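You operate a simulated robot arm through the tools that you are given. There is no shell and no other tool. Be economical: measure what you need, move in short steps, check, and stop when the job is done.

The job below is to be done with a simulated two-armed robot. You get a single attempt, and the scene is never put back.

## Task
Test-run the lower deck of rewinder 2 at speed 4, then stop it.
Fine: deck knob on LOW, one start, STOP once it has turned; the upper deck never runs; leave the other knobs.

It is judged by the outcome, as a careful person would: the job done as asked, and still so three seconds after it is handed in. It fails if anything else is knocked over, pushed out of place, dropped, spilled or broken.

## Robot
Two 7-joint arms with fingered hands on one trunk, on a base that drives. Base frame: it is fixed to the floor where the robot stands at the start and does not move with it; the origin is under the middle of the robot, x ahead of it, y to its left, z up. Lengths are in m, angles in rad, forces in N, time in s.
The left shoulder is at the start at [0.06, 0.126, 1.105], the right one opposite. With the tool pointing down near the work surface each hand reaches from about 0.1 to 0.7 m from the robot's upright axis, wherever it stands, measured 20 degrees to its own side. Places, roughly: count knob of rewinder two [0.6, 0, 0.9]; deck knob of rewinder two [0.6, 0, 0.8]; direction knob of rewinder two [0.6, -0.1, 0.8]; lower turntable of rewinder two [0.8, -0.9, 0.7]; paper knob of rewinder two [0.6, -0.2, 0.8]; speed knob of rewinder two [0.6, -0.1, 0.9]; start button of rewinder two [0.6, 0, 0.7]; tension knob of rewinder two [0.6, -0.2, 0.9]. Payload 2.5 kg a hand.
The tool frame of a hand sits at the grasp point between the pads (the TCP): z along the fingers, y along the line on which they close. The tips reach 0.03 m beyond it. Largest opening 0.104 m; the body of the gripper starts 0.035 m behind the TCP. The gripper is a hand of 5 fingers: y runs from the thumb to the fingers, the wrist lies at [-0.015, -0.104, -0.178] in the tool frame, and closing takes about 1.5 s.
Orientation is told as [roll, pitch, yaw] about the base's x, y, z axes, in that order, counted from this pose: with the fingers straight down and the wrist toward the robot, the tool's x, y and z point along [0, 1, 0], [1, 0, 0] and [0, 0, -1] of the base frame.

## Interface
- The arms move only by the tool move_arm. It takes "left_series", "right_series" or both (then of equal length, played together; a hand with none holds still); each is one flat list of numbers, 7 for each row, row after row: the shift along the tool's x, y, z in m, then the turn, a rotation vector about the tool's x, y, z in rad, then the opening, from 0 (shut) to 1 (fully open). In form: [tx, ty, tz, ax, ay, az, gripper, tx, ty, tz, ax, ay, az, gripper, ...]. A call has 1 to 10 rows; each row shifts and turns the commanded pose from where the row before left it, along the tool's axes as they then stand. A row lasts 0.2 s, in which the tool goes at most 0.05 m and 0.15 rad; a call with a longer step from one row to the next is refused whole, and so is a gripper value outside its range. A pose out of reach is approached as far as the arm can. The call stops where the force on the tool passes 40 N (or 10 N more than at its start, if that is more) or the arm is blocked; 0.2 s more then pass. The fingers move at their own pace (about 0.153 m/s each) and stop on an object; they squeeze with about 21 N. The grip force told is the motor's: it shows also when the fingers shut on nothing. Time passes only in rows, and 0.2 s behind the last, so rows that do not move let the fingers close. It gives the time, the measured TCP pose, the force on the tool (base axes), the opening and the grip force at its end, in the units of the frame above (readings bear some noise), with the torque about the TCP (base axes, N m) and any sound that the robot's microphone picked up.
- Cameras (640 x 400 px; columns grow to the right, rows downward): "scene" is now at [0.1265, -0.0191, 1.3187]; the picture's right is [-0.23, -0.97, 0.00], its down [-0.51, 0.12, -0.85] and it looks along [0.83, -0.20, -0.52] (base axes); focal length 292 px, centre (320, 200). "left" rides on the left gripper at [-0.08, -0.078, -0.141] in its tool frame; the picture's right is [-0.78, -0.30, 0.56], its down [0.54, -0.78, 0.33] and it looks along [0.33, 0.56, 0.76] (tool axes); focal length 247 px, centre (320, 200). "right" rides on the right gripper at [0.08, -0.078, -0.141] in its tool frame; the picture's right is [-0.78, 0.30, -0.56], its down [-0.53, -0.78, 0.33] and it looks along [-0.33, 0.56, 0.76] (tool axes); focal length 247 px, centre (320, 200). There is no depth. A picture from a camera that has moved, and an enlarged one, comes with that camera's place and axes in the base frame and with its lens.
- camera(camera): a new picture of that camera. No time passes.
- move_column(by): slides the trunk up (or, below 0, down) by that many m; the arms and the scene camera ride with it, the base frame stays. It gives what a move gives, with no picture.
- roll_base(legs): drives the robot by 1 to 6 legs, each [ahead, left, turn to the left] in m, m and rad, along the robot's own axes; the way and the turn of a leg run together, so that a leg with both is an arc; at most 1.5 m and 3.142 rad a leg. The arms and the cameras ride along, it lands a little off, and it stops where it bumps. It gives what a move gives.
- preshape(shape, hand): the hand has 5 fingers and takes this shape, open, in about a second: jaw (thumb against the fingers, like two jaws); tri (thumb and two fingers); tip (a fingertip pinch); poke (one finger out to press); point (the index stretched); flat (the hand flat); cup (the hand cupped); fist (a fist). The gripper value then closes the fingers along that shape, each until it touches; the sizes above hold for jaw. It gives what a move gives, with no picture.
- pan_tilt(pan, tilt): turns the head with the scene camera to pan (to the left, within 1.501 rad either way) and tilt (down, from -0.506 to 1.204), counted from straight ahead of the robot. It gives what a move gives.
- zoom(camera, box): a new picture of the part [left, top, right, bottom] of that camera's present view, enlarged. No time passes.
- hand_in(): hands the job in; it is judged then, once.

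Work in short steps. Places have to be worked out from the pictures, the camera data and where the tool is seen: move nearer, look again, correct. Check each grasp and each placing, and mend what went wrong. You have 120 turns and 88 pictures in all, those below and enlarged ones among them. Open the grippers and draw the arms clear of the work before you hand the job in, unless the task says otherwise; then end with one line.

The tools are called by a JSON object that holds its "name" and its "arguments". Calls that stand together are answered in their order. move_arm: Moves the arms, as the interface text tells. Its arguments: {"type":"object","properties":{"left_series":{"type":"array","items":{"type":"number"}},"right_series":{"type":"array","items":{"type":"number"}}},"required":[]} The other tools are called the same way: move_column (by) slides the trunk up or down; preshape (shape, hand) gives the hand a shape; roll_base (legs) drives the base; pan_tilt (pan, tilt) turns the head that bears the scene camera; camera (camera) takes a picture; zoom (camera, box) takes an enlarged picture of a part of a camera's view; hand_in () hands the job in.

At the start:

```text
time_s: 0.0
left_eef_pos: [0.4999, 0.1226, 1.1173]
left_tcp_rot: [0.0, 0.001, 0.0]
left_wrist_force: [0.1, -0.2, 0.2]
left_torque: [0.03, -0.02, -0.01]
left_width: 0.1037
left_finger_force: 0.1
left_shape: jaw
right_eef_pos: [0.4245, -0.2455, 1.1871]
right_tcp_rot: [0.0, -0.001, -0.001]
right_wrist_force: [-0.2, 0.0, 0.8]
right_torque: [-0.01, 0.02, 0.02]
right_width: 0.1037
right_finger_force: 0.1
right_shape: jaw
trunk travel left (down, up): [-0.5, 0.44]
robot x, y, heading: [-0.0015, 0.0042, 0.002]
head pan, tilt: [-0.232, 0.55]
```

scene: 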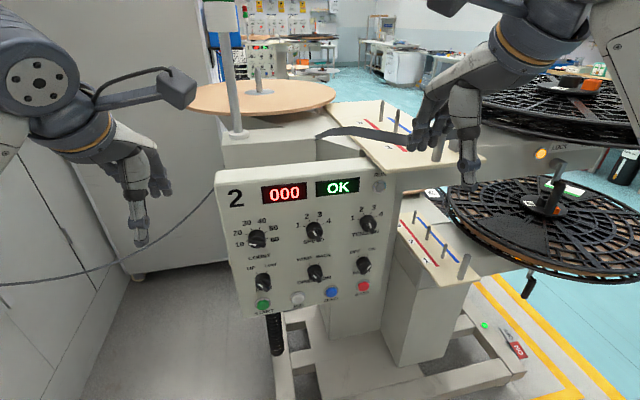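
right: 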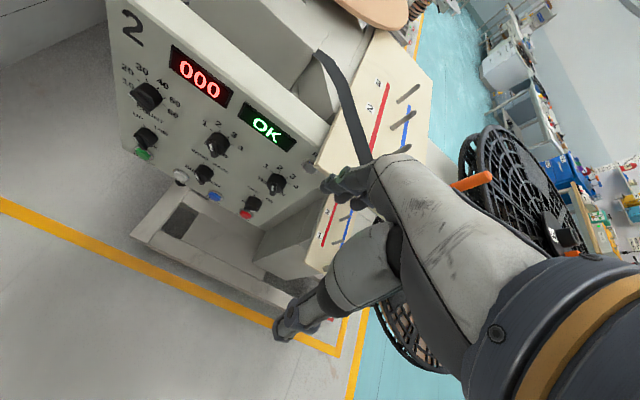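
left: 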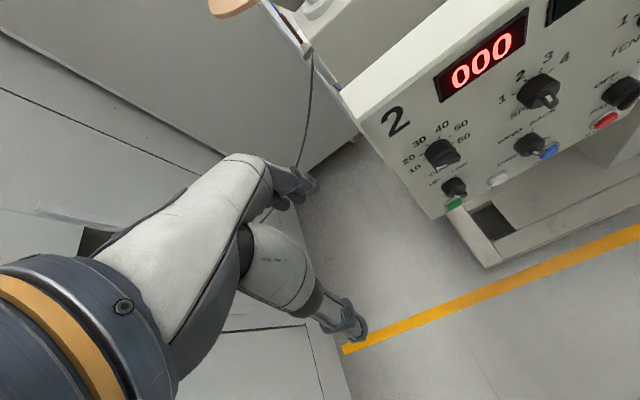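

Let me look closely at the panel first.

{"name": "zoom", "arguments": {"camera": "scene", "box": [210, 160, 410, 325]}}

{"name": "zoom", "arguments": {"camera": "left", "box": [380, 20, 640, 220]}}

{"name": "zoom", "arguments": {"camera": "right", "box": [100, 0, 340, 220]}}

```text
2.42 times, centred on (310, 242) of scene
camera zoom: at [0.1265, -0.0191, 1.3187], right [-0.23, -0.97, 0.0], down [-0.51, 0.12, -0.85], along [0.83, -0.2, -0.52], focal length 708 px, centre (344, 97)
```

zoom: 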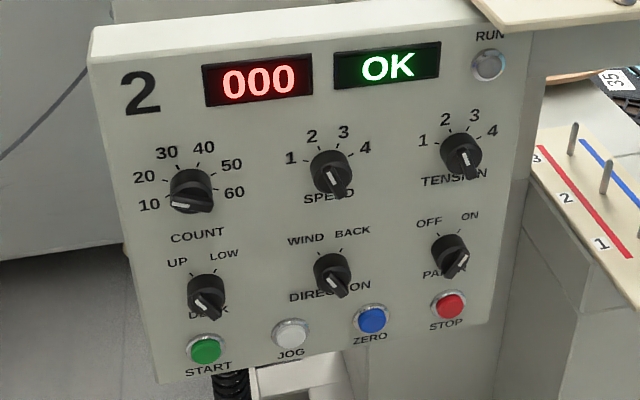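

```text
2.00 times, centred on (510, 120) of left
camera zoom: at [0.4221, 0.0435, 1.2585], right [-0.3, -0.78, -0.56], down [-0.78, 0.54, -0.33], along [0.56, 0.33, -0.76], focal length 494 px, centre (-60, 360)
```

zoom: 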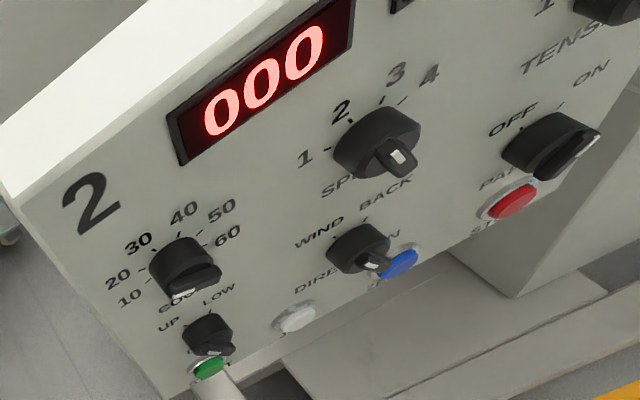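

```text
1.82 times, centred on (220, 110) of right
camera zoom: at [0.3465, -0.1655, 1.3278], right [0.3, -0.78, 0.56], down [-0.78, -0.53, -0.33], along [0.56, -0.33, -0.76], focal length 449 px, centre (502, 364)
```

zoom: 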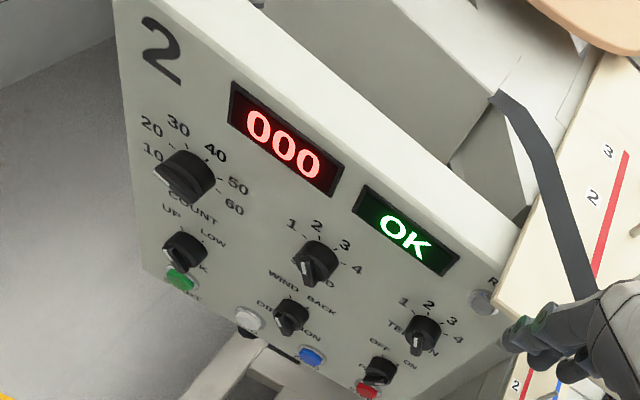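

The panel is a vertical plane at x≈0.605, with the count knob at z≈0.96 and the deck knob at about (0.59, 0, 0.84). I'll lower the trunk for a frontal view of the knobs.

{"name": "move_column", "arguments": {"by": -0.25}}

{"name": "pan_tilt", "arguments": {"pan": -0.2, "tilt": 0.3}}

{"name": "camera", "arguments": {"camera": "scene"}}

```text
time_s: 2.6
left_eef_pos: [0.4992, 0.1246, 0.8668]
left_tcp_rot: [0.0, 0.001, 0.001]
left_wrist_force: [-0.3, 0.1, 0.0]
left_torque: [0.02, -0.04, -0.03]
left_width: 0.1036
left_finger_force: 0.0
left_shape: jaw
right_eef_pos: [0.4238, -0.2444, 0.9362]
right_tcp_rot: [0.0, 0.0, -0.001]
right_wrist_force: [-0.6, 0.5, 0.5]
right_torque: [0.0, -0.02, 0.02]
right_width: 0.1037
right_finger_force: 0.0
right_shape: jaw
trunk travel left (down, up): [-0.25, 0.69]
robot x, y, heading: [-0.0002, -0.0003, 0.002]
head pan, tilt: [-0.232, 0.55]
```

```text
time_s: 3.4
left_eef_pos: [0.4996, 0.1235, 0.8673]
left_tcp_rot: [0.0, -0.002, -0.001]
left_wrist_force: [-0.6, -0.4, 0.4]
left_torque: [0.01, -0.01, 0.0]
left_width: 0.1037
left_finger_force: 0.1
left_shape: jaw
right_eef_pos: [0.4246, -0.2457, 0.9362]
right_tcp_rot: [0.002, 0.0, 0.0]
right_wrist_force: [0.1, 0.2, -0.7]
right_torque: [-0.01, 0.02, -0.03]
right_width: 0.1036
right_finger_force: 0.1
right_shape: jaw
trunk travel left (down, up): [-0.25, 0.69]
robot x, y, heading: [0.0003, 0.001, -0.001]
head pan, tilt: [-0.201, 0.3]
```

```text
81 pictures are left
camera scene: at [0.1306, -0.0171, 1.0917], right [-0.2, -0.98, 0.0], down [-0.29, 0.06, -0.96], along [0.94, -0.19, -0.3], focal length 292 px, centre (320, 200)
```

scene: 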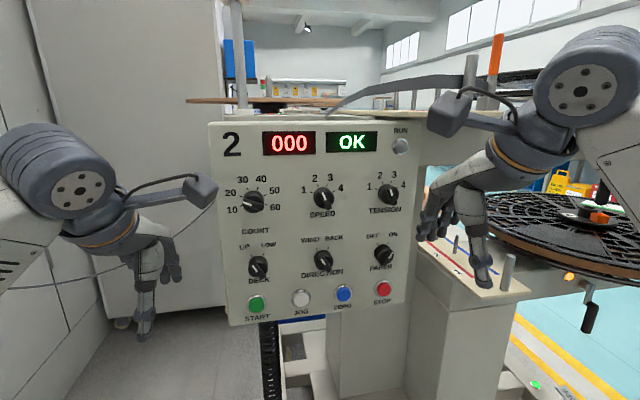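

{"name": "zoom", "arguments": {"camera": "scene", "box": [220, 165, 340, 240]}}

{"name": "zoom", "arguments": {"camera": "scene", "box": [230, 230, 350, 305]}}

```text
5.33 times, centred on (280, 202) of scene
camera zoom: at [0.1306, -0.0171, 1.0917], right [-0.2, -0.98, 0.0], down [-0.29, 0.06, -0.96], along [0.94, -0.19, -0.3], focal length 1558 px, centre (533, 187)
```

zoom: 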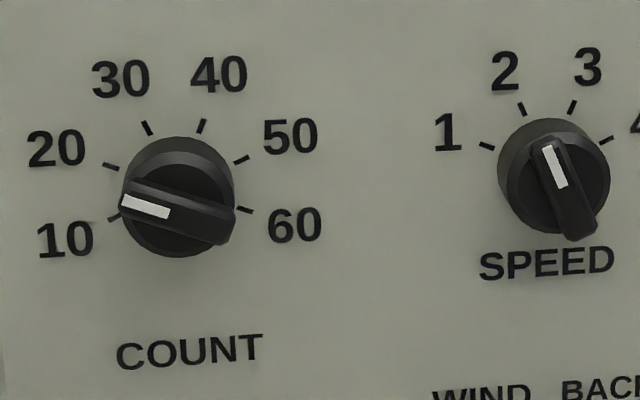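

```text
5.33 times, centred on (290, 268) of scene
camera zoom: at [0.1306, -0.0171, 1.0917], right [-0.2, -0.98, 0.0], down [-0.29, 0.06, -0.96], along [0.94, -0.19, -0.3], focal length 1558 px, centre (480, -160)
```

zoom: 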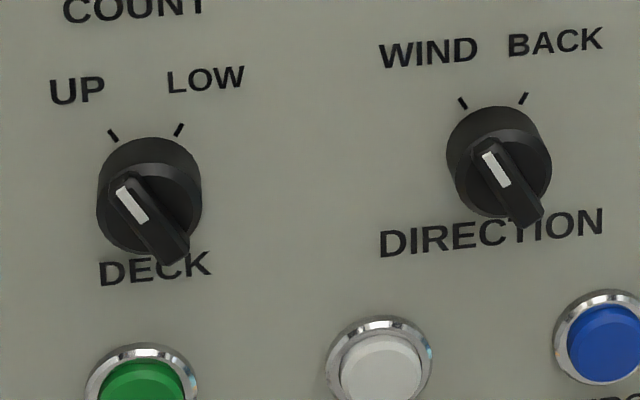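

Speed now reads 2 and deck reads UP, so speed must go about 80° clockwise and deck about 55° clockwise. I'll back off slightly and pitch the right hand so its fingers point forward at the panel.

{"name": "roll_base", "arguments": {"legs": [[-0.1, 0, 0]]}}

{"name": "move_arm", "arguments": {"right_series": [0, 0, 0, -0.15, 0, 0, 1, 0, 0, 0, -0.15, 0, 0, 1, 0, 0, 0, -0.15, 0, 0, 1, 0, 0, 0, -0.15, 0, 0, 1, 0, 0, 0, -0.15, 0, 0, 1, 0, 0, 0, -0.15, 0, 0, 1, 0, 0, 0, -0.15, 0, 0, 1, 0, 0, 0, -0.15, 0, 0, 1, 0, 0, 0, -0.15, 0, 0, 1, 0, 0, 0, -0.15, 0, 0, 1]}}

{"name": "camera", "arguments": {"camera": "scene"}}

```text
time_s: 4.5
left_eef_pos: [0.4, 0.1245, 0.8668]
left_tcp_rot: [0.0, 0.003, 0.0]
left_wrist_force: [-0.2, -0.4, -0.7]
left_torque: [-0.03, -0.01, -0.01]
left_width: 0.1034
left_finger_force: 0.1
left_shape: jaw
right_eef_pos: [0.3243, -0.2459, 0.9365]
right_tcp_rot: [0.0, 0.001, -0.001]
right_wrist_force: [-0.4, -0.4, -0.3]
right_torque: [0.02, -0.01, -0.03]
right_width: 0.1037
right_finger_force: 0.0
right_shape: jaw
trunk travel left (down, up): [-0.25, 0.69]
robot x, y, heading: [-0.1028, 0.0014, 0.001]
head pan, tilt: [-0.201, 0.3]
```

```text
time_s: 6.7
left_eef_pos: [0.4002, 0.1237, 0.8679]
left_tcp_rot: [0.0, -0.001, 0.0]
left_wrist_force: [0.1, 0.7, 0.4]
left_torque: [0.01, -0.02, 0.01]
left_width: 0.1038
left_finger_force: 0.1
left_shape: jaw
right_eef_pos: [0.3352, -0.2491, 0.9427]
right_tcp_rot: [0.0, -1.098, 0.0]
right_wrist_force: [-0.7, -0.3, -0.2]
right_torque: [0.03, -0.01, 0.02]
right_width: 0.1036
right_finger_force: 0.1
right_shape: jaw
right hand out of reach, approached as far as the arm can: row 7, 8, 9, 10
trunk travel left (down, up): [-0.25, 0.69]
robot x, y, heading: [-0.1004, -0.001, -0.0]
head pan, tilt: [-0.201, 0.3]
```

```text
78 pictures are left
camera scene: at [0.0305, -0.0171, 1.0918], right [-0.2, -0.98, 0.0], down [-0.29, 0.06, -0.96], along [0.94, -0.19, -0.3], focal length 292 px, centre (320, 200)
```

scene: 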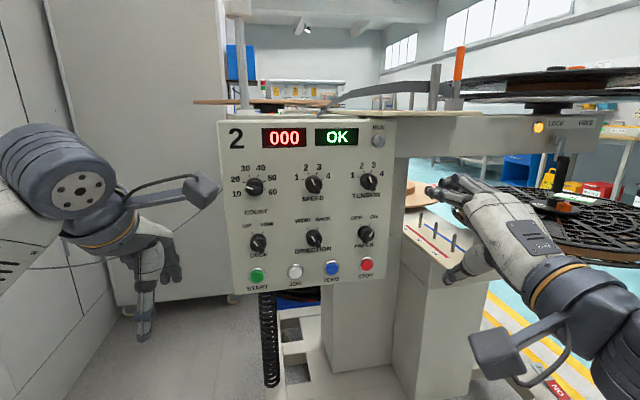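

The pose ran out of reach because the wrist is too close to the body. I'll move the hand forward and toward the speed knob's line, finishing the pitch on the way.

{"name": "move_arm", "arguments": {"right_series": [0.02, 0, 0.03, 0, 0, 0, 1, 0.02, 0, 0.03, 0, 0, 0, 1, 0.02, 0, 0.03, 0, 0, 0, 1, 0.02, 0, 0.02, -0.07, 0, 0, 1]}}

{"name": "camera", "arguments": {"camera": "scene"}}

```text
time_s: 7.7
left_eef_pos: [0.4004, 0.123, 0.8681]
left_tcp_rot: [-0.001, 0.001, 0.001]
left_wrist_force: [0.1, 0.7, -0.3]
left_torque: [0.0, 0.0, 0.01]
left_width: 0.1039
left_finger_force: 0.0
left_shape: jaw
right_eef_pos: [0.3692, -0.2262, 0.93]
right_tcp_rot: [-0.004, -1.106, 0.007]
right_wrist_force: [-1.2, 0.2, 0.2]
right_torque: [0.01, 0.03, -0.01]
right_width: 0.1039
right_finger_force: 0.0
right_shape: jaw
right hand out of reach, approached as far as the arm can: row 2, 3, 4
trunk travel left (down, up): [-0.25, 0.69]
robot x, y, heading: [-0.0967, 0.0009, 0.003]
head pan, tilt: [-0.201, 0.3]
```

```text
77 pictures are left
camera scene: at [0.0304, -0.0171, 1.0918], right [-0.2, -0.98, 0.0], down [-0.29, 0.06, -0.96], along [0.94, -0.19, -0.3], focal length 292 px, centre (320, 200)
```

scene: 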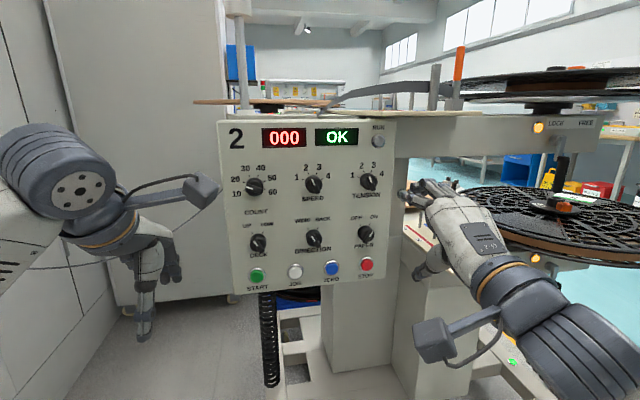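

The wrist seems joint-limited in this pose. I'll roll about the finger axis so the wrist swings to the right, and see if the pose becomes reachable.

{"name": "move_arm", "arguments": {"right_series": [0, 0, 0, 0, 0, -0.15, 1, 0, 0, 0, 0, 0, -0.15, 1, 0, 0, 0, 0, 0, -0.15, 1, 0, 0, 0, 0, 0, -0.15, 1, 0, 0, 0, 0, 0, -0.15, 1, 0, 0, 0, 0, 0, -0.15, 1, 0, 0, 0, 0, 0, -0.15, 1, 0, 0, 0, 0, 0, -0.15, 1]}}

{"name": "camera", "arguments": {"camera": "scene"}}

```text
time_s: 9.4
left_eef_pos: [0.3993, 0.1234, 0.867]
left_tcp_rot: [0.001, 0.002, -0.001]
left_wrist_force: [0.1, -0.3, -0.2]
left_torque: [-0.01, 0.02, 0.01]
left_width: 0.1039
left_finger_force: 0.1
left_shape: jaw
right_eef_pos: [0.3713, -0.2222, 0.9158]
right_tcp_rot: [-0.976, -0.65, 1.335]
right_wrist_force: [-0.1, -0.1, -0.7]
right_torque: [-0.02, 0.01, 0.01]
right_width: 0.1037
right_finger_force: 0.0
right_shape: jaw
trunk travel left (down, up): [-0.25, 0.69]
robot x, y, heading: [-0.1007, 0.0004, 0.004]
head pan, tilt: [-0.201, 0.3]
stopped in row 8 (right hand): the arm was blocked; the commanded pose is now the measured one
```

```text
76 pictures are left
camera scene: at [0.0306, -0.0171, 1.0918], right [-0.2, -0.98, 0.0], down [-0.29, 0.06, -0.96], along [0.94, -0.19, -0.3], focal length 292 px, centre (320, 200)
```

scene: 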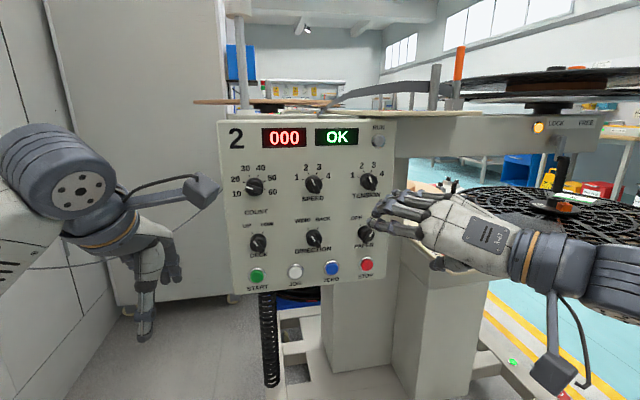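

The fingers point about 27° downward and the wrist is near its limit. Lowering the trunk makes the forearm rise towards the panel, which should let the fingers level out.

{"name": "move_column", "arguments": {"by": -0.15}}

{"name": "move_arm", "arguments": {"right_series": [-0.025, 0.022, 0.004, 0, 0, 0, 1, -0.025, 0.022, 0.004, 0, 0, 0, 1, -0.025, 0.022, 0.004, 0, 0, 0, 1, -0.025, 0.022, 0.004, -0.048, -0.111, 0, 1, -0.02, 0.015, 0.01, -0.048, -0.111, 0, 1, 0, 0, 0.01, -0.048, -0.111, 0, 1, 0, 0, 0.01, -0.048, -0.111, 0, 1]}}

{"name": "camera", "arguments": {"camera": "scene"}}

```text
time_s: 11.1
left_eef_pos: [0.3995, 0.123, 0.717]
left_tcp_rot: [0.0, 0.0, -0.001]
left_wrist_force: [1.0, 0.3, 0.4]
left_torque: [-0.03, -0.04, -0.02]
left_width: 0.1037
left_finger_force: 0.0
left_shape: jaw
right_eef_pos: [0.3718, -0.2211, 0.7655]
right_tcp_rot: [-0.977, -0.65, 1.337]
right_wrist_force: [-1.0, -0.5, 0.9]
right_torque: [0.0, -0.03, 0.0]
right_width: 0.1038
right_finger_force: 0.1
right_shape: jaw
trunk travel left (down, up): [-0.1, 0.84]
robot x, y, heading: [-0.1003, -0.0015, 0.0]
head pan, tilt: [-0.201, 0.3]
```

```text
time_s: 11.9
left_eef_pos: [0.3988, 0.1235, 0.7163]
left_tcp_rot: [0.001, 0.001, 0.0]
left_wrist_force: [-0.6, 0.8, 0.6]
left_torque: [0.0, 0.01, -0.02]
left_width: 0.1034
left_finger_force: 0.0
left_shape: jaw
right_eef_pos: [0.4209, -0.2448, 0.8324]
right_tcp_rot: [-0.913, -0.808, 1.278]
right_wrist_force: [-0.8, -0.3, -0.2]
right_torque: [-0.01, 0.0, 0.0]
right_width: 0.1039
right_finger_force: 0.1
right_shape: jaw
trunk travel left (down, up): [-0.1, 0.84]
robot x, y, heading: [-0.1008, 0.0045, -0.001]
head pan, tilt: [-0.201, 0.3]
stopped in row 3 (right hand): the arm was blocked; the commanded pose is now the measured one
```

```text
75 pictures are left
camera scene: at [0.0305, -0.0172, 0.9418], right [-0.2, -0.98, 0.0], down [-0.29, 0.06, -0.96], along [0.94, -0.19, -0.3], focal length 292 px, centre (320, 200)
```

scene: 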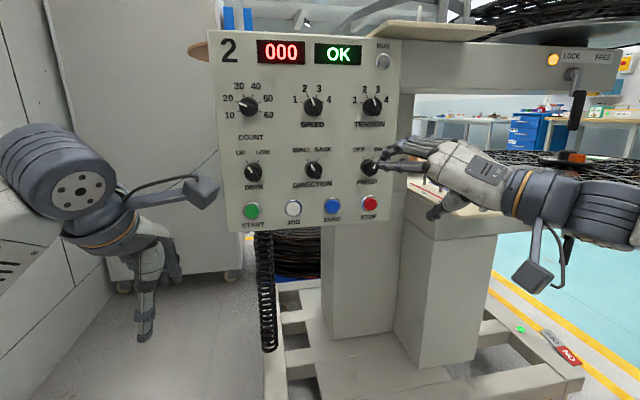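

The wrist is still restricted because it sits too far out to the right of the shoulder. I'll shift the base right and bring the hand left, so the forearm runs forward-left naturally.

{"name": "roll_base", "arguments": {"legs": [[0, -0.15, 0]]}}

{"name": "move_arm", "arguments": {"right_series": [0.03, 0.028, 0.008, 0, 0, 0, 1, 0.03, 0.028, 0.008, 0, 0, 0, 1, 0.03, 0.028, 0.008, 0, 0, 0, 1, 0.03, 0.028, 0.008, 0, 0, 0, 1, 0.03, 0.028, 0.008, 0, 0, 0, 1, 0.03, 0.028, 0.008, 0, 0, 0, 1, -0.022, 0.029, -0.017, 0, 0, 0, 1]}}

{"name": "camera", "arguments": {"camera": "scene"}}

```text
time_s: 13.3
left_eef_pos: [0.3996, -0.0275, 0.7171]
left_tcp_rot: [0.001, 0.001, 0.0]
left_wrist_force: [0.6, -0.5, 0.5]
left_torque: [-0.03, 0.0, -0.03]
left_width: 0.1039
left_finger_force: 0.0
left_shape: jaw
right_eef_pos: [0.4207, -0.3958, 0.8325]
right_tcp_rot: [-0.916, -0.808, 1.279]
right_wrist_force: [0.1, -0.3, 1.2]
right_torque: [-0.04, 0.0, -0.01]
right_width: 0.104
right_finger_force: 0.0
right_shape: jaw
trunk travel left (down, up): [-0.1, 0.84]
robot x, y, heading: [-0.0979, -0.1497, 0.001]
head pan, tilt: [-0.201, 0.3]
```

```text
time_s: 14.9
left_eef_pos: [0.3988, -0.0273, 0.717]
left_tcp_rot: [-0.001, 0.002, -0.001]
left_wrist_force: [-0.3, 1.0, -0.9]
left_torque: [-0.01, 0.04, -0.04]
left_width: 0.1036
left_finger_force: 0.1
left_shape: jaw
right_eef_pos: [0.4237, -0.1444, 0.8742]
right_tcp_rot: [-0.916, -0.811, 1.277]
right_wrist_force: [0.0, -0.4, -0.5]
right_torque: [-0.02, -0.02, -0.03]
right_width: 0.1036
right_finger_force: 0.1
right_shape: jaw
trunk travel left (down, up): [-0.1, 0.84]
robot x, y, heading: [-0.1003, -0.1531, -0.001]
head pan, tilt: [-0.201, 0.3]
```

```text
74 pictures are left
camera scene: at [0.0307, -0.1682, 0.9417], right [-0.2, -0.98, 0.0], down [-0.29, 0.06, -0.96], along [0.94, -0.19, -0.3], focal length 292 px, centre (320, 200)
```

scene: 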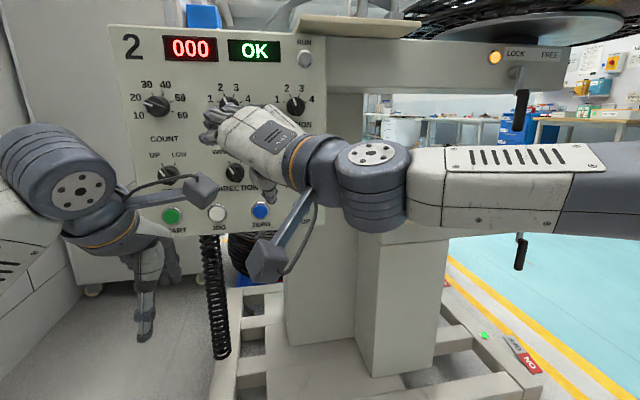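

The pose was reached. Now I'll level the fingers toward +x.

{"name": "move_arm", "arguments": {"right_series": [0, 0, 0, -0.052, -0.109, 0, 1, 0, 0, 0, -0.052, -0.109, 0, 1, 0, 0, 0, -0.052, -0.109, 0, 1, 0, 0, 0, -0.052, -0.109, 0, 1]}}

{"name": "camera", "arguments": {"camera": "right"}}

```text
time_s: 15.9
left_eef_pos: [0.4001, -0.0274, 0.7165]
left_tcp_rot: [0.0, 0.001, 0.001]
left_wrist_force: [-0.1, -0.3, -0.4]
left_torque: [0.05, 0.0, -0.01]
left_width: 0.1037
left_finger_force: 0.1
left_shape: jaw
right_eef_pos: [0.3839, -0.175, 0.9761]
right_tcp_rot: [-1.537, -0.86, 1.547]
right_wrist_force: [-0.1, 0.4, -0.6]
right_torque: [0.0, -0.06, 0.02]
right_width: 0.1039
right_finger_force: 0.0
right_shape: jaw
right hand out of reach, approached as far as the arm can: row 2, 3, 4
trunk travel left (down, up): [-0.1, 0.84]
robot x, y, heading: [-0.1021, -0.1511, 0.0]
head pan, tilt: [-0.201, 0.3]
```

```text
73 pictures are left
camera right: at [0.24, -0.1657, 0.8679], right [-0.54, -0.4, 0.74], down [0.33, -0.91, -0.25], along [0.77, 0.11, 0.62], focal length 247 px, centre (320, 200)
```

right: 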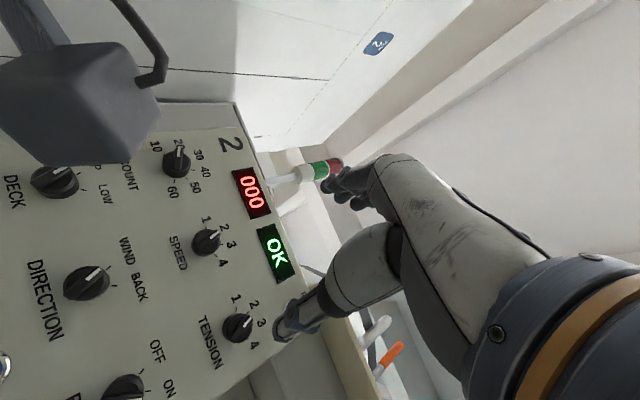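

The orientation is now level (tool z ≈ +x), with the tool y axis pointing up-left. Next I'll move to a standoff in front of the speed knob.

{"name": "move_arm", "arguments": {"right_series": [-0.013, 0.027, 0.019, 0, 0, 0, 1, -0.013, 0.027, 0.019, 0, 0, 0, 1, -0.012, 0.027, 0.018, 0, 0, 0, 1]}}

{"name": "camera", "arguments": {"camera": "right"}}

{"name": "camera", "arguments": {"camera": "scene"}}

```text
time_s: 16.7
left_eef_pos: [0.3992, -0.028, 0.7181]
left_tcp_rot: [0.0, 0.001, 0.002]
left_wrist_force: [-0.9, -0.7, -0.6]
left_torque: [0.02, -0.03, 0.01]
left_width: 0.1037
left_finger_force: 0.0
left_shape: jaw
right_eef_pos: [0.426, -0.1799, 1.0317]
right_tcp_rot: [-1.576, -0.875, 1.574]
right_wrist_force: [0.0, 1.0, 1.0]
right_torque: [-0.02, -0.01, 0.0]
right_width: 0.1043
right_finger_force: 0.0
right_shape: jaw
right hand out of reach, approached as far as the arm can: row 2, 3
trunk travel left (down, up): [-0.1, 0.84]
robot x, y, heading: [-0.1009, -0.1487, 0.001]
head pan, tilt: [-0.201, 0.3]
```

```text
72 pictures are left
camera right: at [0.2842, -0.1671, 0.9203], right [-0.56, -0.41, 0.72], down [0.33, -0.91, -0.25], along [0.76, 0.1, 0.64], focal length 247 px, centre (320, 200)
```

right: 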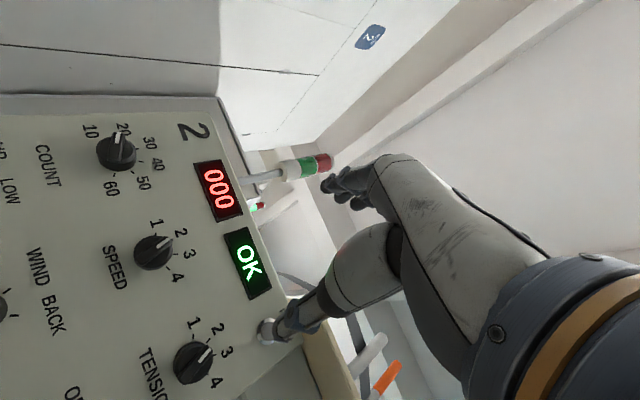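

```text
71 pictures are left
camera scene: at [0.0306, -0.1681, 0.9418], right [-0.2, -0.98, 0.0], down [-0.29, 0.06, -0.96], along [0.94, -0.19, -0.3], focal length 292 px, centre (320, 200)
```

scene: 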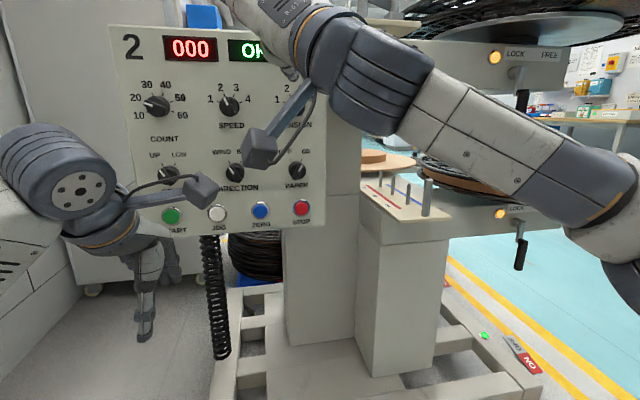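

Levelling forces the hand higher than commanded. Pushing the knob pointers with one finger needs less exact orientation, and the poke shape also suits the buttons, so I'll use that.

{"name": "preshape", "arguments": {"shape": "poke", "hand": "right"}}

{"name": "camera", "arguments": {"camera": "right"}}

```text
time_s: 17.6
left_eef_pos: [0.4, -0.0274, 0.7169]
left_tcp_rot: [0.001, 0.001, 0.001]
left_wrist_force: [0.2, 0.3, 0.1]
left_torque: [-0.04, 0.02, 0.01]
left_width: 0.1035
left_finger_force: 0.2
left_shape: jaw
right_eef_pos: [0.4266, -0.1795, 1.031]
right_tcp_rot: [-1.575, -0.876, 1.574]
right_wrist_force: [-0.5, 0.4, -0.4]
right_torque: [0.01, 0.01, 0.0]
right_width: 0.0001
right_finger_force: 0.0
right_shape: poke
trunk travel left (down, up): [-0.1, 0.84]
robot x, y, heading: [-0.0976, -0.1476, -0.001]
head pan, tilt: [-0.201, 0.3]
```

```text
70 pictures are left
camera right: at [0.2841, -0.167, 0.92], right [-0.56, -0.41, 0.72], down [0.33, -0.91, -0.25], along [0.76, 0.1, 0.64], focal length 247 px, centre (320, 200)
```

right: 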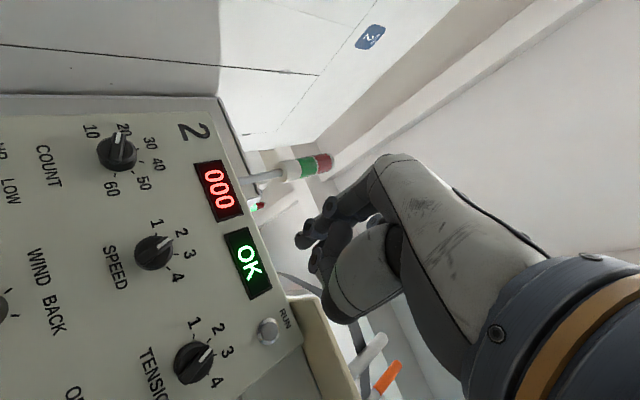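

{"name": "zoom", "arguments": {"camera": "right", "box": [240, 140, 440, 340]}}

```text
2.00 times, centred on (340, 240) of right
camera zoom: at [0.2841, -0.167, 0.92], right [-0.56, -0.41, 0.72], down [0.33, -0.91, -0.25], along [0.76, 0.1, 0.64], focal length 494 px, centre (280, 120)
```

zoom: 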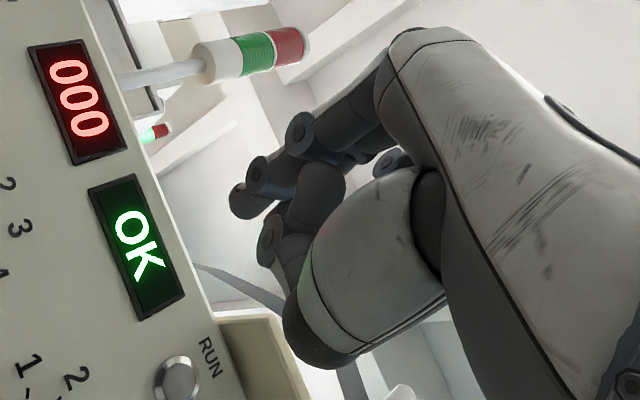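

{"name": "preshape", "arguments": {"shape": "point", "hand": "right"}}

{"name": "zoom", "arguments": {"camera": "right", "box": [180, 140, 500, 340]}}

```text
time_s: 18.5
left_eef_pos: [0.3996, -0.0275, 0.7166]
left_tcp_rot: [0.001, 0.001, 0.0]
left_wrist_force: [0.4, 0.0, -0.1]
left_torque: [0.03, -0.01, -0.02]
left_width: 0.1036
left_finger_force: 0.0
left_shape: jaw
right_eef_pos: [0.4263, -0.1786, 1.0316]
right_tcp_rot: [-1.574, -0.875, 1.574]
right_wrist_force: [-0.4, -0.1, 0.0]
right_torque: [-0.02, -0.02, 0.02]
right_width: 0.0002
right_finger_force: 0.1
right_shape: point
trunk travel left (down, up): [-0.1, 0.84]
robot x, y, heading: [-0.0993, -0.1494, -0.002]
head pan, tilt: [-0.201, 0.3]
```

```text
2.00 times, centred on (340, 240) of right
camera zoom: at [0.2841, -0.167, 0.9201], right [-0.56, -0.41, 0.72], down [0.33, -0.91, -0.25], along [0.76, 0.1, 0.64], focal length 494 px, centre (280, 120)
```

zoom: 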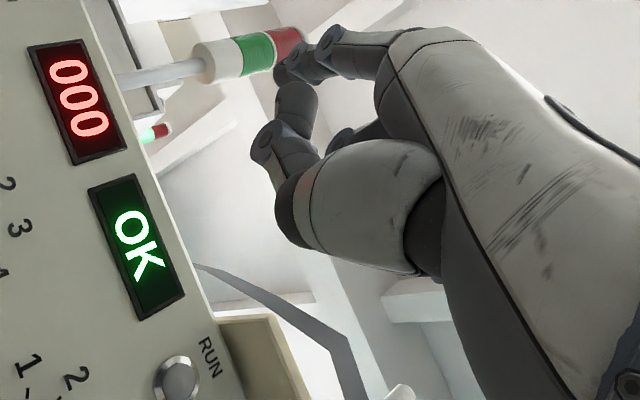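

The "point" shape stretches the index about 30° off tool z, in line with the forearm. That means a pitch of about -1.05, which the arm can reach, makes the finger horizontal, so I'll reorient to that.

{"name": "move_arm", "arguments": {"right_series": [0, 0, -0.02, 0, 0, 0.139, 0, 0, 0, -0.02, 0, 0, 0.139, 0, 0, 0, -0.02, 0, 0, 0.139, 0, 0, 0, 0, 0, 0, 0.139, 0, 0, 0, 0, 0, 0, 0.139, 0, 0, 0, 0, 0.13, 0, 0, 0, 0, 0, 0, 0.13, 0, 0, 0, 0, 0, 0, 0.13, 0, 0, 0, 0, 0, 0, 0.13, 0, 0, 0]}}

{"name": "camera", "arguments": {"camera": "right"}}

{"name": "camera", "arguments": {"camera": "scene"}}

```text
time_s: 20.5
left_eef_pos: [0.3991, -0.0276, 0.7172]
left_tcp_rot: [0.001, 0.001, -0.001]
left_wrist_force: [-0.6, 0.8, 0.7]
left_torque: [0.02, -0.02, -0.02]
left_width: 0.1037
left_finger_force: 0.0
left_shape: jaw
right_eef_pos: [0.3429, -0.2503, 1.061]
right_tcp_rot: [-0.119, -1.049, 0.12]
right_wrist_force: [-0.3, 0.6, 0.5]
right_torque: [-0.03, 0.01, -0.06]
right_width: 0.0
right_finger_force: 0.1
right_shape: point
right hand out of reach, approached as far as the arm can: row 1, 2, 3, 5, 6, 7, 8, 9
trunk travel left (down, up): [-0.1, 0.84]
robot x, y, heading: [-0.1, -0.1549, -0.002]
head pan, tilt: [-0.201, 0.3]
```

```text
67 pictures are left
camera right: at [0.1803, -0.1736, 1.0597], right [-0.32, -0.75, 0.58], down [-0.09, -0.59, -0.81], along [0.94, -0.31, 0.12], focal length 247 px, centre (320, 200)
```

right: 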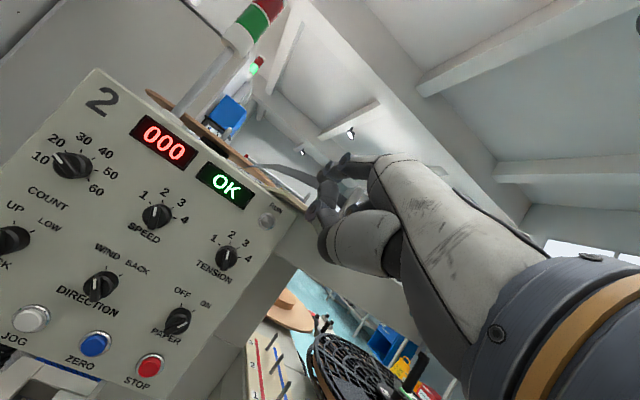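

```text
66 pictures are left
camera scene: at [0.0306, -0.1681, 0.9418], right [-0.2, -0.98, 0.0], down [-0.29, 0.06, -0.96], along [0.94, -0.19, -0.3], focal length 292 px, centre (320, 200)
```

scene: 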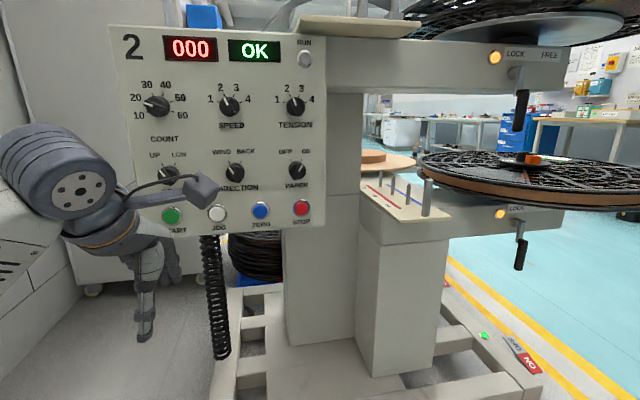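

The arm is folded too tightly here. I'll back the base off and raise the trunk so it can extend more naturally.

{"name": "roll_base", "arguments": {"legs": [[-0.15, 0.05, 0]]}}

{"name": "move_column", "arguments": {"by": 0.2}}

{"name": "move_arm", "arguments": {"right_series": [0, 0, 0, 0, 0, 0, 0, 0, 0, 0.02, 0, 0, 0, 0, 0, 0, 0.02, 0, 0, 0, 0]}}

```text
time_s: 21.9
left_eef_pos: [0.2542, 0.0229, 0.7171]
left_tcp_rot: [-0.001, 0.002, 0.002]
left_wrist_force: [0.4, -0.9, -0.4]
left_torque: [0.01, -0.02, 0.01]
left_width: 0.104
left_finger_force: 0.1
left_shape: jaw
right_eef_pos: [0.1986, -0.2006, 1.0613]
right_tcp_rot: [-0.118, -1.049, 0.122]
right_wrist_force: [-0.3, -0.5, -0.1]
right_torque: [-0.01, -0.03, 0.0]
right_width: 0.0
right_finger_force: 0.1
right_shape: point
trunk travel left (down, up): [-0.1, 0.84]
robot x, y, heading: [-0.2453, -0.1031, 0.002]
head pan, tilt: [-0.201, 0.3]
```

```text
time_s: 24.1
left_eef_pos: [0.2534, 0.0221, 0.9174]
left_tcp_rot: [0.001, 0.001, 0.002]
left_wrist_force: [-0.3, -0.6, 0.1]
left_torque: [0.0, -0.02, -0.01]
left_width: 0.1038
left_finger_force: 0.1
left_shape: jaw
right_eef_pos: [0.1981, -0.2002, 1.2617]
right_tcp_rot: [-0.117, -1.048, 0.122]
right_wrist_force: [0.1, 0.0, -0.8]
right_torque: [-0.01, -0.01, -0.03]
right_width: 0.0002
right_finger_force: 0.1
right_shape: point
trunk travel left (down, up): [-0.3, 0.64]
robot x, y, heading: [-0.2447, -0.103, 0.007]
head pan, tilt: [-0.201, 0.3]
```

```text
time_s: 24.9
left_eef_pos: [0.2539, 0.0225, 0.9168]
left_tcp_rot: [0.001, 0.001, 0.001]
left_wrist_force: [0.4, 0.1, 0.4]
left_torque: [-0.01, 0.05, -0.02]
left_width: 0.1038
left_finger_force: 0.1
left_shape: jaw
right_eef_pos: [0.2324, -0.2004, 1.2426]
right_tcp_rot: [-0.116, -1.051, 0.124]
right_wrist_force: [0.9, 0.8, -0.3]
right_torque: [-0.01, 0.01, 0.01]
right_width: 0.0
right_finger_force: 0.0
right_shape: point
trunk travel left (down, up): [-0.3, 0.64]
robot x, y, heading: [-0.2436, -0.101, 0.002]
head pan, tilt: [-0.201, 0.3]
```

Moving the hand forward and down toward the panel.

{"name": "move_arm", "arguments": {"right_series": [0.008, -0.016, 0.034, 0, 0, 0, 0, 0.008, -0.016, 0.034, 0, 0, 0, 0, 0.008, -0.016, 0.034, 0, 0, 0, 0, 0.008, -0.016, 0.034, 0, 0, 0, 0, 0.008, -0.016, 0.034, 0, 0, 0, 0, 0.008, -0.016, 0.034, 0, 0, 0, 0, 0.008, -0.016, 0.034, 0, 0, 0, 0]}}

{"name": "camera", "arguments": {"camera": "right"}}

{"name": "camera", "arguments": {"camera": "scene"}}

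```text
time_s: 26.5
left_eef_pos: [0.2543, 0.024, 0.9169]
left_tcp_rot: [-0.001, 0.003, 0.001]
left_wrist_force: [-0.1, -0.1, 1.1]
left_torque: [0.0, -0.04, -0.02]
left_width: 0.1038
left_finger_force: 0.0
left_shape: jaw
right_eef_pos: [0.3741, -0.1805, 1.028]
right_tcp_rot: [-0.117, -1.048, 0.121]
right_wrist_force: [0.2, -0.3, -0.2]
right_torque: [0.0, 0.0, -0.02]
right_width: 0.0
right_finger_force: 0.0
right_shape: point
right hand out of reach, approached as far as the arm can: row 5, 6, 7
trunk travel left (down, up): [-0.3, 0.64]
robot x, y, heading: [-0.2481, -0.1008, 0.001]
head pan, tilt: [-0.201, 0.3]
```

```text
65 pictures are left
camera right: at [0.2111, -0.1049, 1.0258], right [-0.32, -0.75, 0.58], down [-0.08, -0.58, -0.81], along [0.94, -0.31, 0.12], focal length 247 px, centre (320, 200)
```

right: 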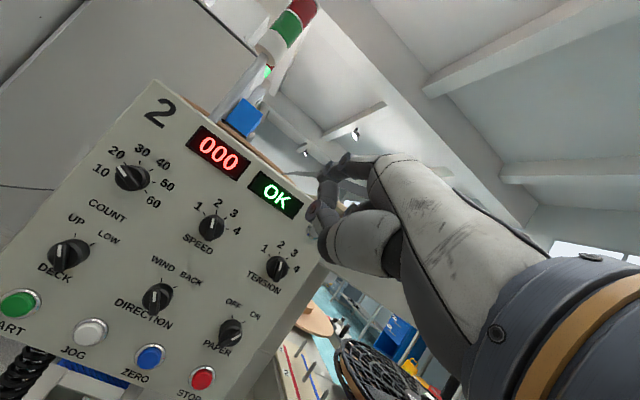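

```text
64 pictures are left
camera scene: at [-0.1154, -0.1184, 1.1418], right [-0.2, -0.98, 0.0], down [-0.29, 0.06, -0.96], along [0.94, -0.19, -0.3], focal length 292 px, centre (320, 200)
```

scene: 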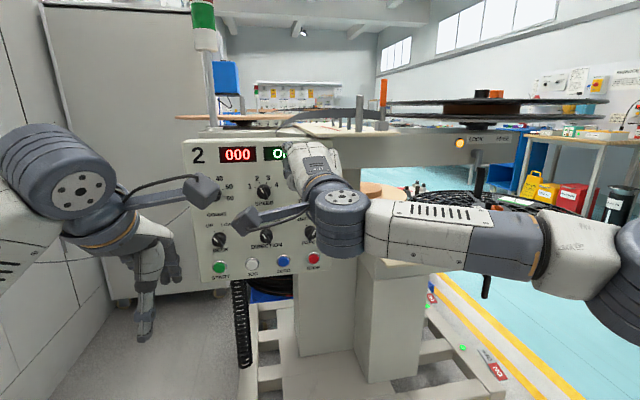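

The reachable posture has the finger pointing about 30° left in the robot frame, so I'll use that and turn the base about 0.5 rad right. First I'll tuck the left arm out to the left and put the right arm back in that posture.

{"name": "move_arm", "arguments": {"left_series": [0.036, -0.03, 0, 0, 0, 0, 1, 0.036, -0.03, 0, 0, 0, 0, 1, 0.036, -0.03, 0, 0, 0, 0, 1, 0.036, -0.03, 0, 0, 0, 0, 1, 0.036, -0.02, 0, 0, 0, 0, 1], "right_series": [0, 0, -0.024, -0.03, 0.033, -0.137, 0, 0, 0, -0.024, -0.03, 0.033, -0.137, 0, 0, 0, -0.024, -0.03, 0.033, -0.137, 0, 0, 0, -0.024, -0.03, 0.033, -0.137, 0, 0, 0, -0.024, -0.03, 0.033, -0.137, 0]}}

```text
time_s: 27.7
left_eef_pos: [0.1119, 0.2034, 0.9172]
left_tcp_rot: [0.001, 0.001, 0.001]
left_wrist_force: [0.3, 0.3, 0.0]
left_torque: [-0.05, 0.02, -0.01]
left_width: 0.1038
left_finger_force: 0.1
left_shape: jaw
right_eef_pos: [0.2666, -0.1912, 1.0799]
right_tcp_rot: [-0.915, -0.804, 1.282]
right_wrist_force: [-0.5, -0.4, -0.7]
right_torque: [-0.01, 0.01, 0.0]
right_width: 0.0
right_finger_force: 0.0
right_shape: point
trunk travel left (down, up): [-0.3, 0.64]
robot x, y, heading: [-0.2463, -0.1003, 0.004]
head pan, tilt: [-0.201, 0.3]
```

Posture reached. Now I'll turn the base right by 0.5 rad and shift it over.

{"name": "roll_base", "arguments": {"legs": [[0, 0, -0.5], [0.05, 0.33, 0]]}}

{"name": "pan_tilt", "arguments": {"pan": 0.4, "tilt": 0.45}}

{"name": "camera", "arguments": {"camera": "scene"}}

{"name": "camera", "arguments": {"camera": "right"}}

```text
time_s: 31.2
left_eef_pos: [0.4093, 0.2587, 0.9183]
left_tcp_rot: [0.001, 0.001, -0.49]
left_wrist_force: [0.8, -0.4, 0.6]
left_torque: [0.0, -0.03, -0.03]
left_width: 0.1036
left_finger_force: 0.0
left_shape: jaw
right_eef_pos: [0.36, -0.1589, 1.0798]
right_tcp_rot: [-0.913, -0.808, 0.785]
right_wrist_force: [-0.3, 0.6, 0.1]
right_torque: [-0.02, -0.01, 0.02]
right_width: 0.0
right_finger_force: 0.0
right_shape: point
trunk travel left (down, up): [-0.3, 0.64]
robot x, y, heading: [-0.0484, 0.1645, -0.492]
head pan, tilt: [-0.201, 0.3]
```

```text
time_s: 32.2
left_eef_pos: [0.4093, 0.2594, 0.9176]
left_tcp_rot: [0.0, 0.002, -0.491]
left_wrist_force: [-0.1, -0.7, 0.0]
left_torque: [0.02, 0.0, 0.05]
left_width: 0.1037
left_finger_force: 0.0
left_shape: jaw
right_eef_pos: [0.3596, -0.1593, 1.0806]
right_tcp_rot: [-0.916, -0.806, 0.786]
right_wrist_force: [-0.1, -0.1, 0.2]
right_torque: [-0.01, 0.02, 0.01]
right_width: 0.0
right_finger_force: 0.2
right_shape: point
trunk travel left (down, up): [-0.3, 0.64]
robot x, y, heading: [-0.0497, 0.1597, -0.492]
head pan, tilt: [0.4, 0.45]
```

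```text
63 pictures are left
camera scene: at [0.076, 0.1354, 1.1279], right [-0.09, -1.0, 0.0], down [-0.43, 0.04, -0.9], along [0.9, -0.08, -0.43], focal length 292 px, centre (320, 200)
```

scene: 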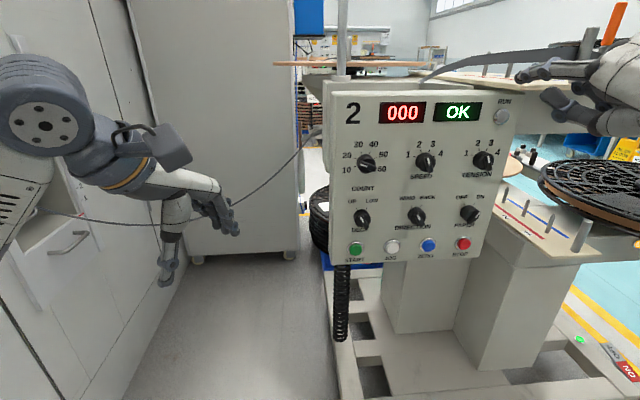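

```text
62 pictures are left
camera right: at [0.1961, -0.0959, 1.0393], right [-0.32, -0.37, 0.87], down [-0.08, -0.91, -0.41], along [0.94, -0.2, 0.26], focal length 247 px, centre (320, 200)
```

right: 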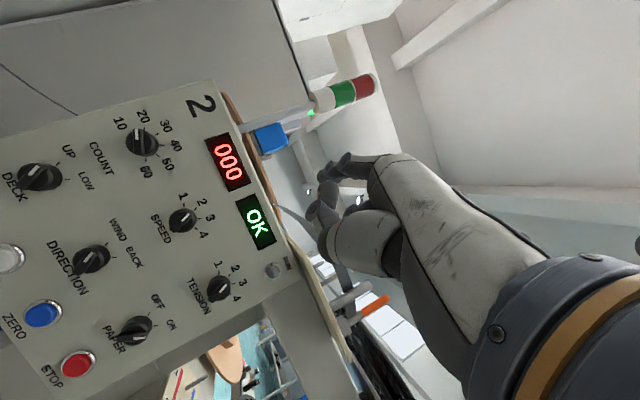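

The arrangement works and the index now points along +x. I'll zoom in to calibrate the fingertip position.

{"name": "zoom", "arguments": {"camera": "scene", "box": [480, 30, 640, 130]}}

{"name": "zoom", "arguments": {"camera": "right", "box": [260, 120, 420, 220]}}

```text
4.00 times, centred on (560, 80) of scene
camera zoom: at [0.076, 0.1354, 1.1279], right [-0.09, -1.0, 0.0], down [-0.43, 0.04, -0.9], along [0.9, -0.08, -0.43], focal length 1168 px, centre (-640, 680)
```

zoom: 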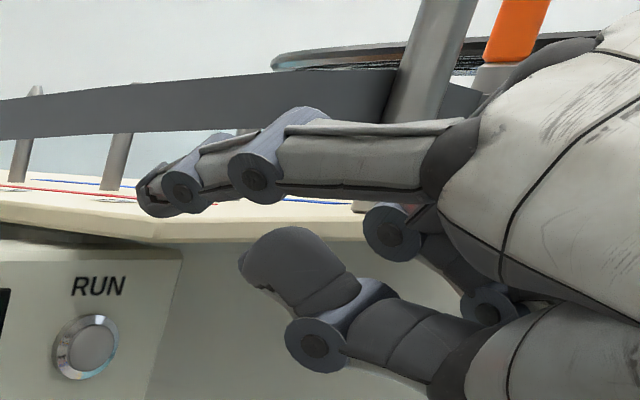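

```text
4.00 times, centred on (340, 170) of right
camera zoom: at [0.1961, -0.0959, 1.0393], right [-0.32, -0.37, 0.87], down [-0.08, -0.91, -0.41], along [0.94, -0.2, 0.26], focal length 988 px, centre (240, 320)
```

zoom: 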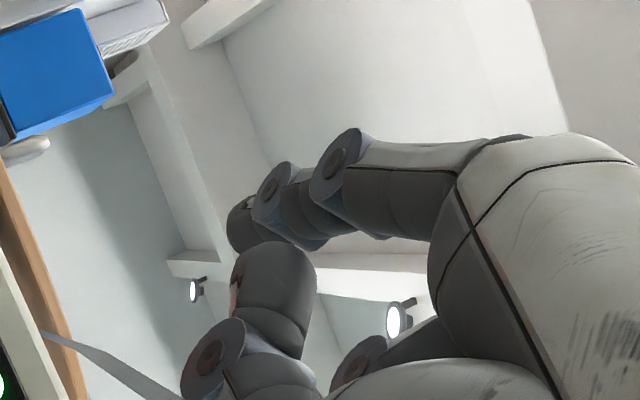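

The fingertip is at TCP + tool (0.0126, 0.068, 0.031). Next I'll measure the speed and deck knobs precisely from both cameras.

{"name": "zoom", "arguments": {"camera": "scene", "box": [330, 130, 458, 210]}}

{"name": "zoom", "arguments": {"camera": "right", "box": [110, 170, 238, 250]}}

{"name": "zoom", "arguments": {"camera": "scene", "box": [330, 185, 458, 265]}}

{"name": "zoom", "arguments": {"camera": "right", "box": [0, 130, 128, 210]}}

```text
5.00 times, centred on (394, 170) of scene
camera zoom: at [0.076, 0.1354, 1.1279], right [-0.09, -1.0, 0.0], down [-0.43, 0.04, -0.9], along [0.9, -0.08, -0.43], focal length 1460 px, centre (-50, 350)
```

zoom: 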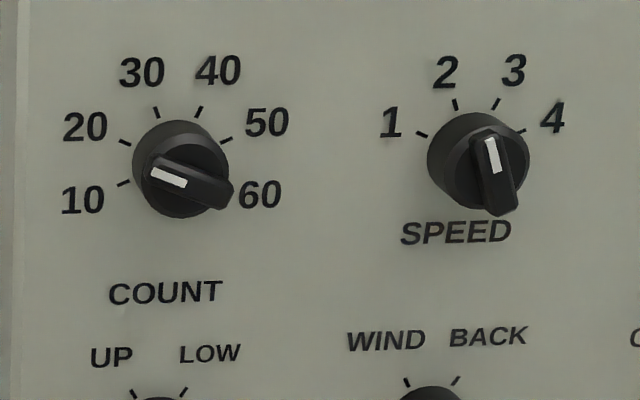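

```text
5.00 times, centred on (174, 210) of right
camera zoom: at [0.1961, -0.0959, 1.0393], right [-0.32, -0.37, 0.87], down [-0.08, -0.91, -0.41], along [0.94, -0.2, 0.26], focal length 1235 px, centre (1050, 150)
```

zoom: 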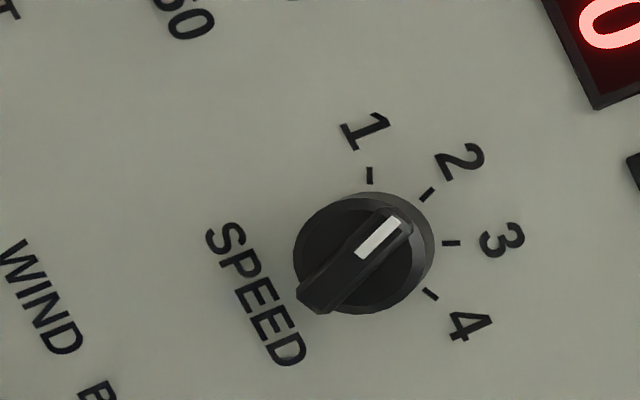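

```text
5.00 times, centred on (394, 225) of scene
camera zoom: at [0.076, 0.1354, 1.1279], right [-0.09, -1.0, 0.0], down [-0.43, 0.04, -0.9], along [0.9, -0.08, -0.43], focal length 1460 px, centre (-50, 75)
```

zoom: 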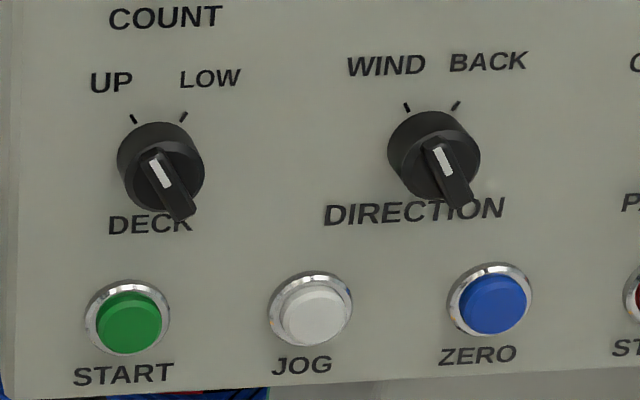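

```text
5.00 times, centred on (64, 170) of right
camera zoom: at [0.1961, -0.0959, 1.0393], right [-0.32, -0.37, 0.87], down [-0.08, -0.91, -0.41], along [0.94, -0.2, 0.26], focal length 1235 px, centre (1600, 350)
```

zoom: 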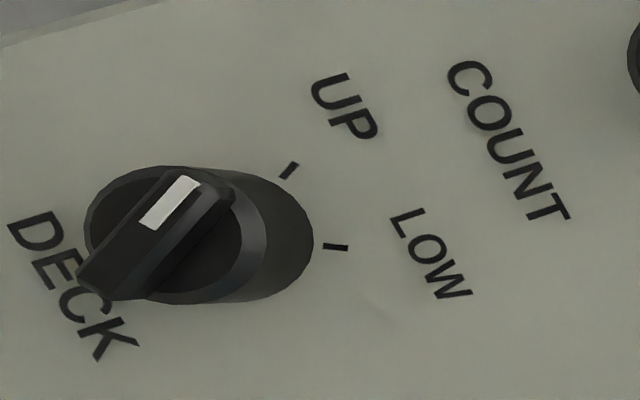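

Bar front is at x≈0.590, the panel at x≈0.617, and the speed knob centre at (y, z) ≈ (-0.121, 0.946). I'll move the fingertip to a standoff at about (0.53, -0.099, 0.956).

{"name": "move_arm", "arguments": {"right_series": [0.0202, -0.0092, 0.031, 0, 0, 0, 0, 0.0202, -0.0092, 0.031, 0, 0, 0, 0, 0.0202, -0.0092, 0.031, 0, 0, 0, 0, 0.0202, -0.0092, 0.031, 0, 0, 0, 0, 0.0202, -0.0092, 0.031, 0, 0, 0, 0]}}

{"name": "zoom", "arguments": {"camera": "scene", "box": [330, 90, 490, 190]}}

{"name": "camera", "arguments": {"camera": "right"}}

```text
time_s: 33.4
left_eef_pos: [0.4086, 0.2599, 0.917]
left_tcp_rot: [-0.001, 0.002, -0.492]
left_wrist_force: [-0.1, 0.3, -0.9]
left_torque: [0.03, -0.01, 0.0]
left_width: 0.104
left_finger_force: 0.1
left_shape: jaw
right_eef_pos: [0.4543, -0.1403, 1.0019]
right_tcp_rot: [-0.899, -0.793, 0.772]
right_wrist_force: [-0.6, 0.2, 0.9]
right_torque: [-0.01, 0.0, 0.01]
right_width: 0.0
right_finger_force: 0.0
right_shape: point
right hand out of reach, approached as far as the arm can: row 3, 4, 5
trunk travel left (down, up): [-0.3, 0.64]
robot x, y, heading: [-0.0479, 0.1595, -0.491]
head pan, tilt: [0.4, 0.45]
```

```text
4.00 times, centred on (410, 140) of scene
camera zoom: at [0.0762, 0.1355, 1.1278], right [-0.09, -1.0, 0.0], down [-0.43, 0.04, -0.9], along [0.9, -0.08, -0.44], focal length 1168 px, centre (-40, 440)
```

zoom: 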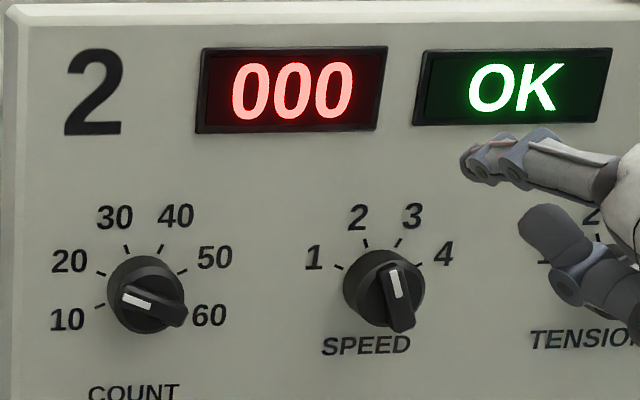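

```text
54 pictures are left
camera right: at [0.2906, -0.0773, 0.9629], right [-0.3, -0.36, 0.88], down [-0.08, -0.91, -0.4], along [0.95, -0.2, 0.25], focal length 247 px, centre (320, 200)
```

right: 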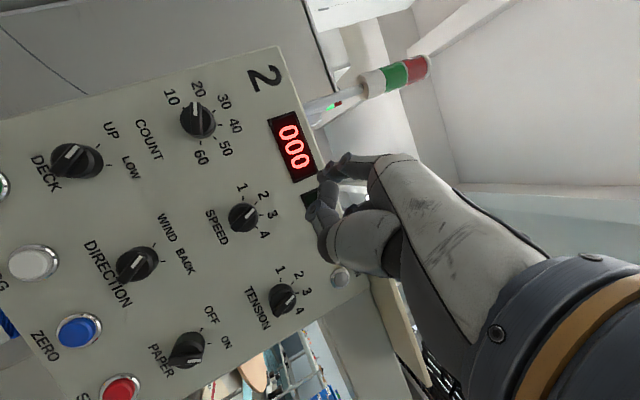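

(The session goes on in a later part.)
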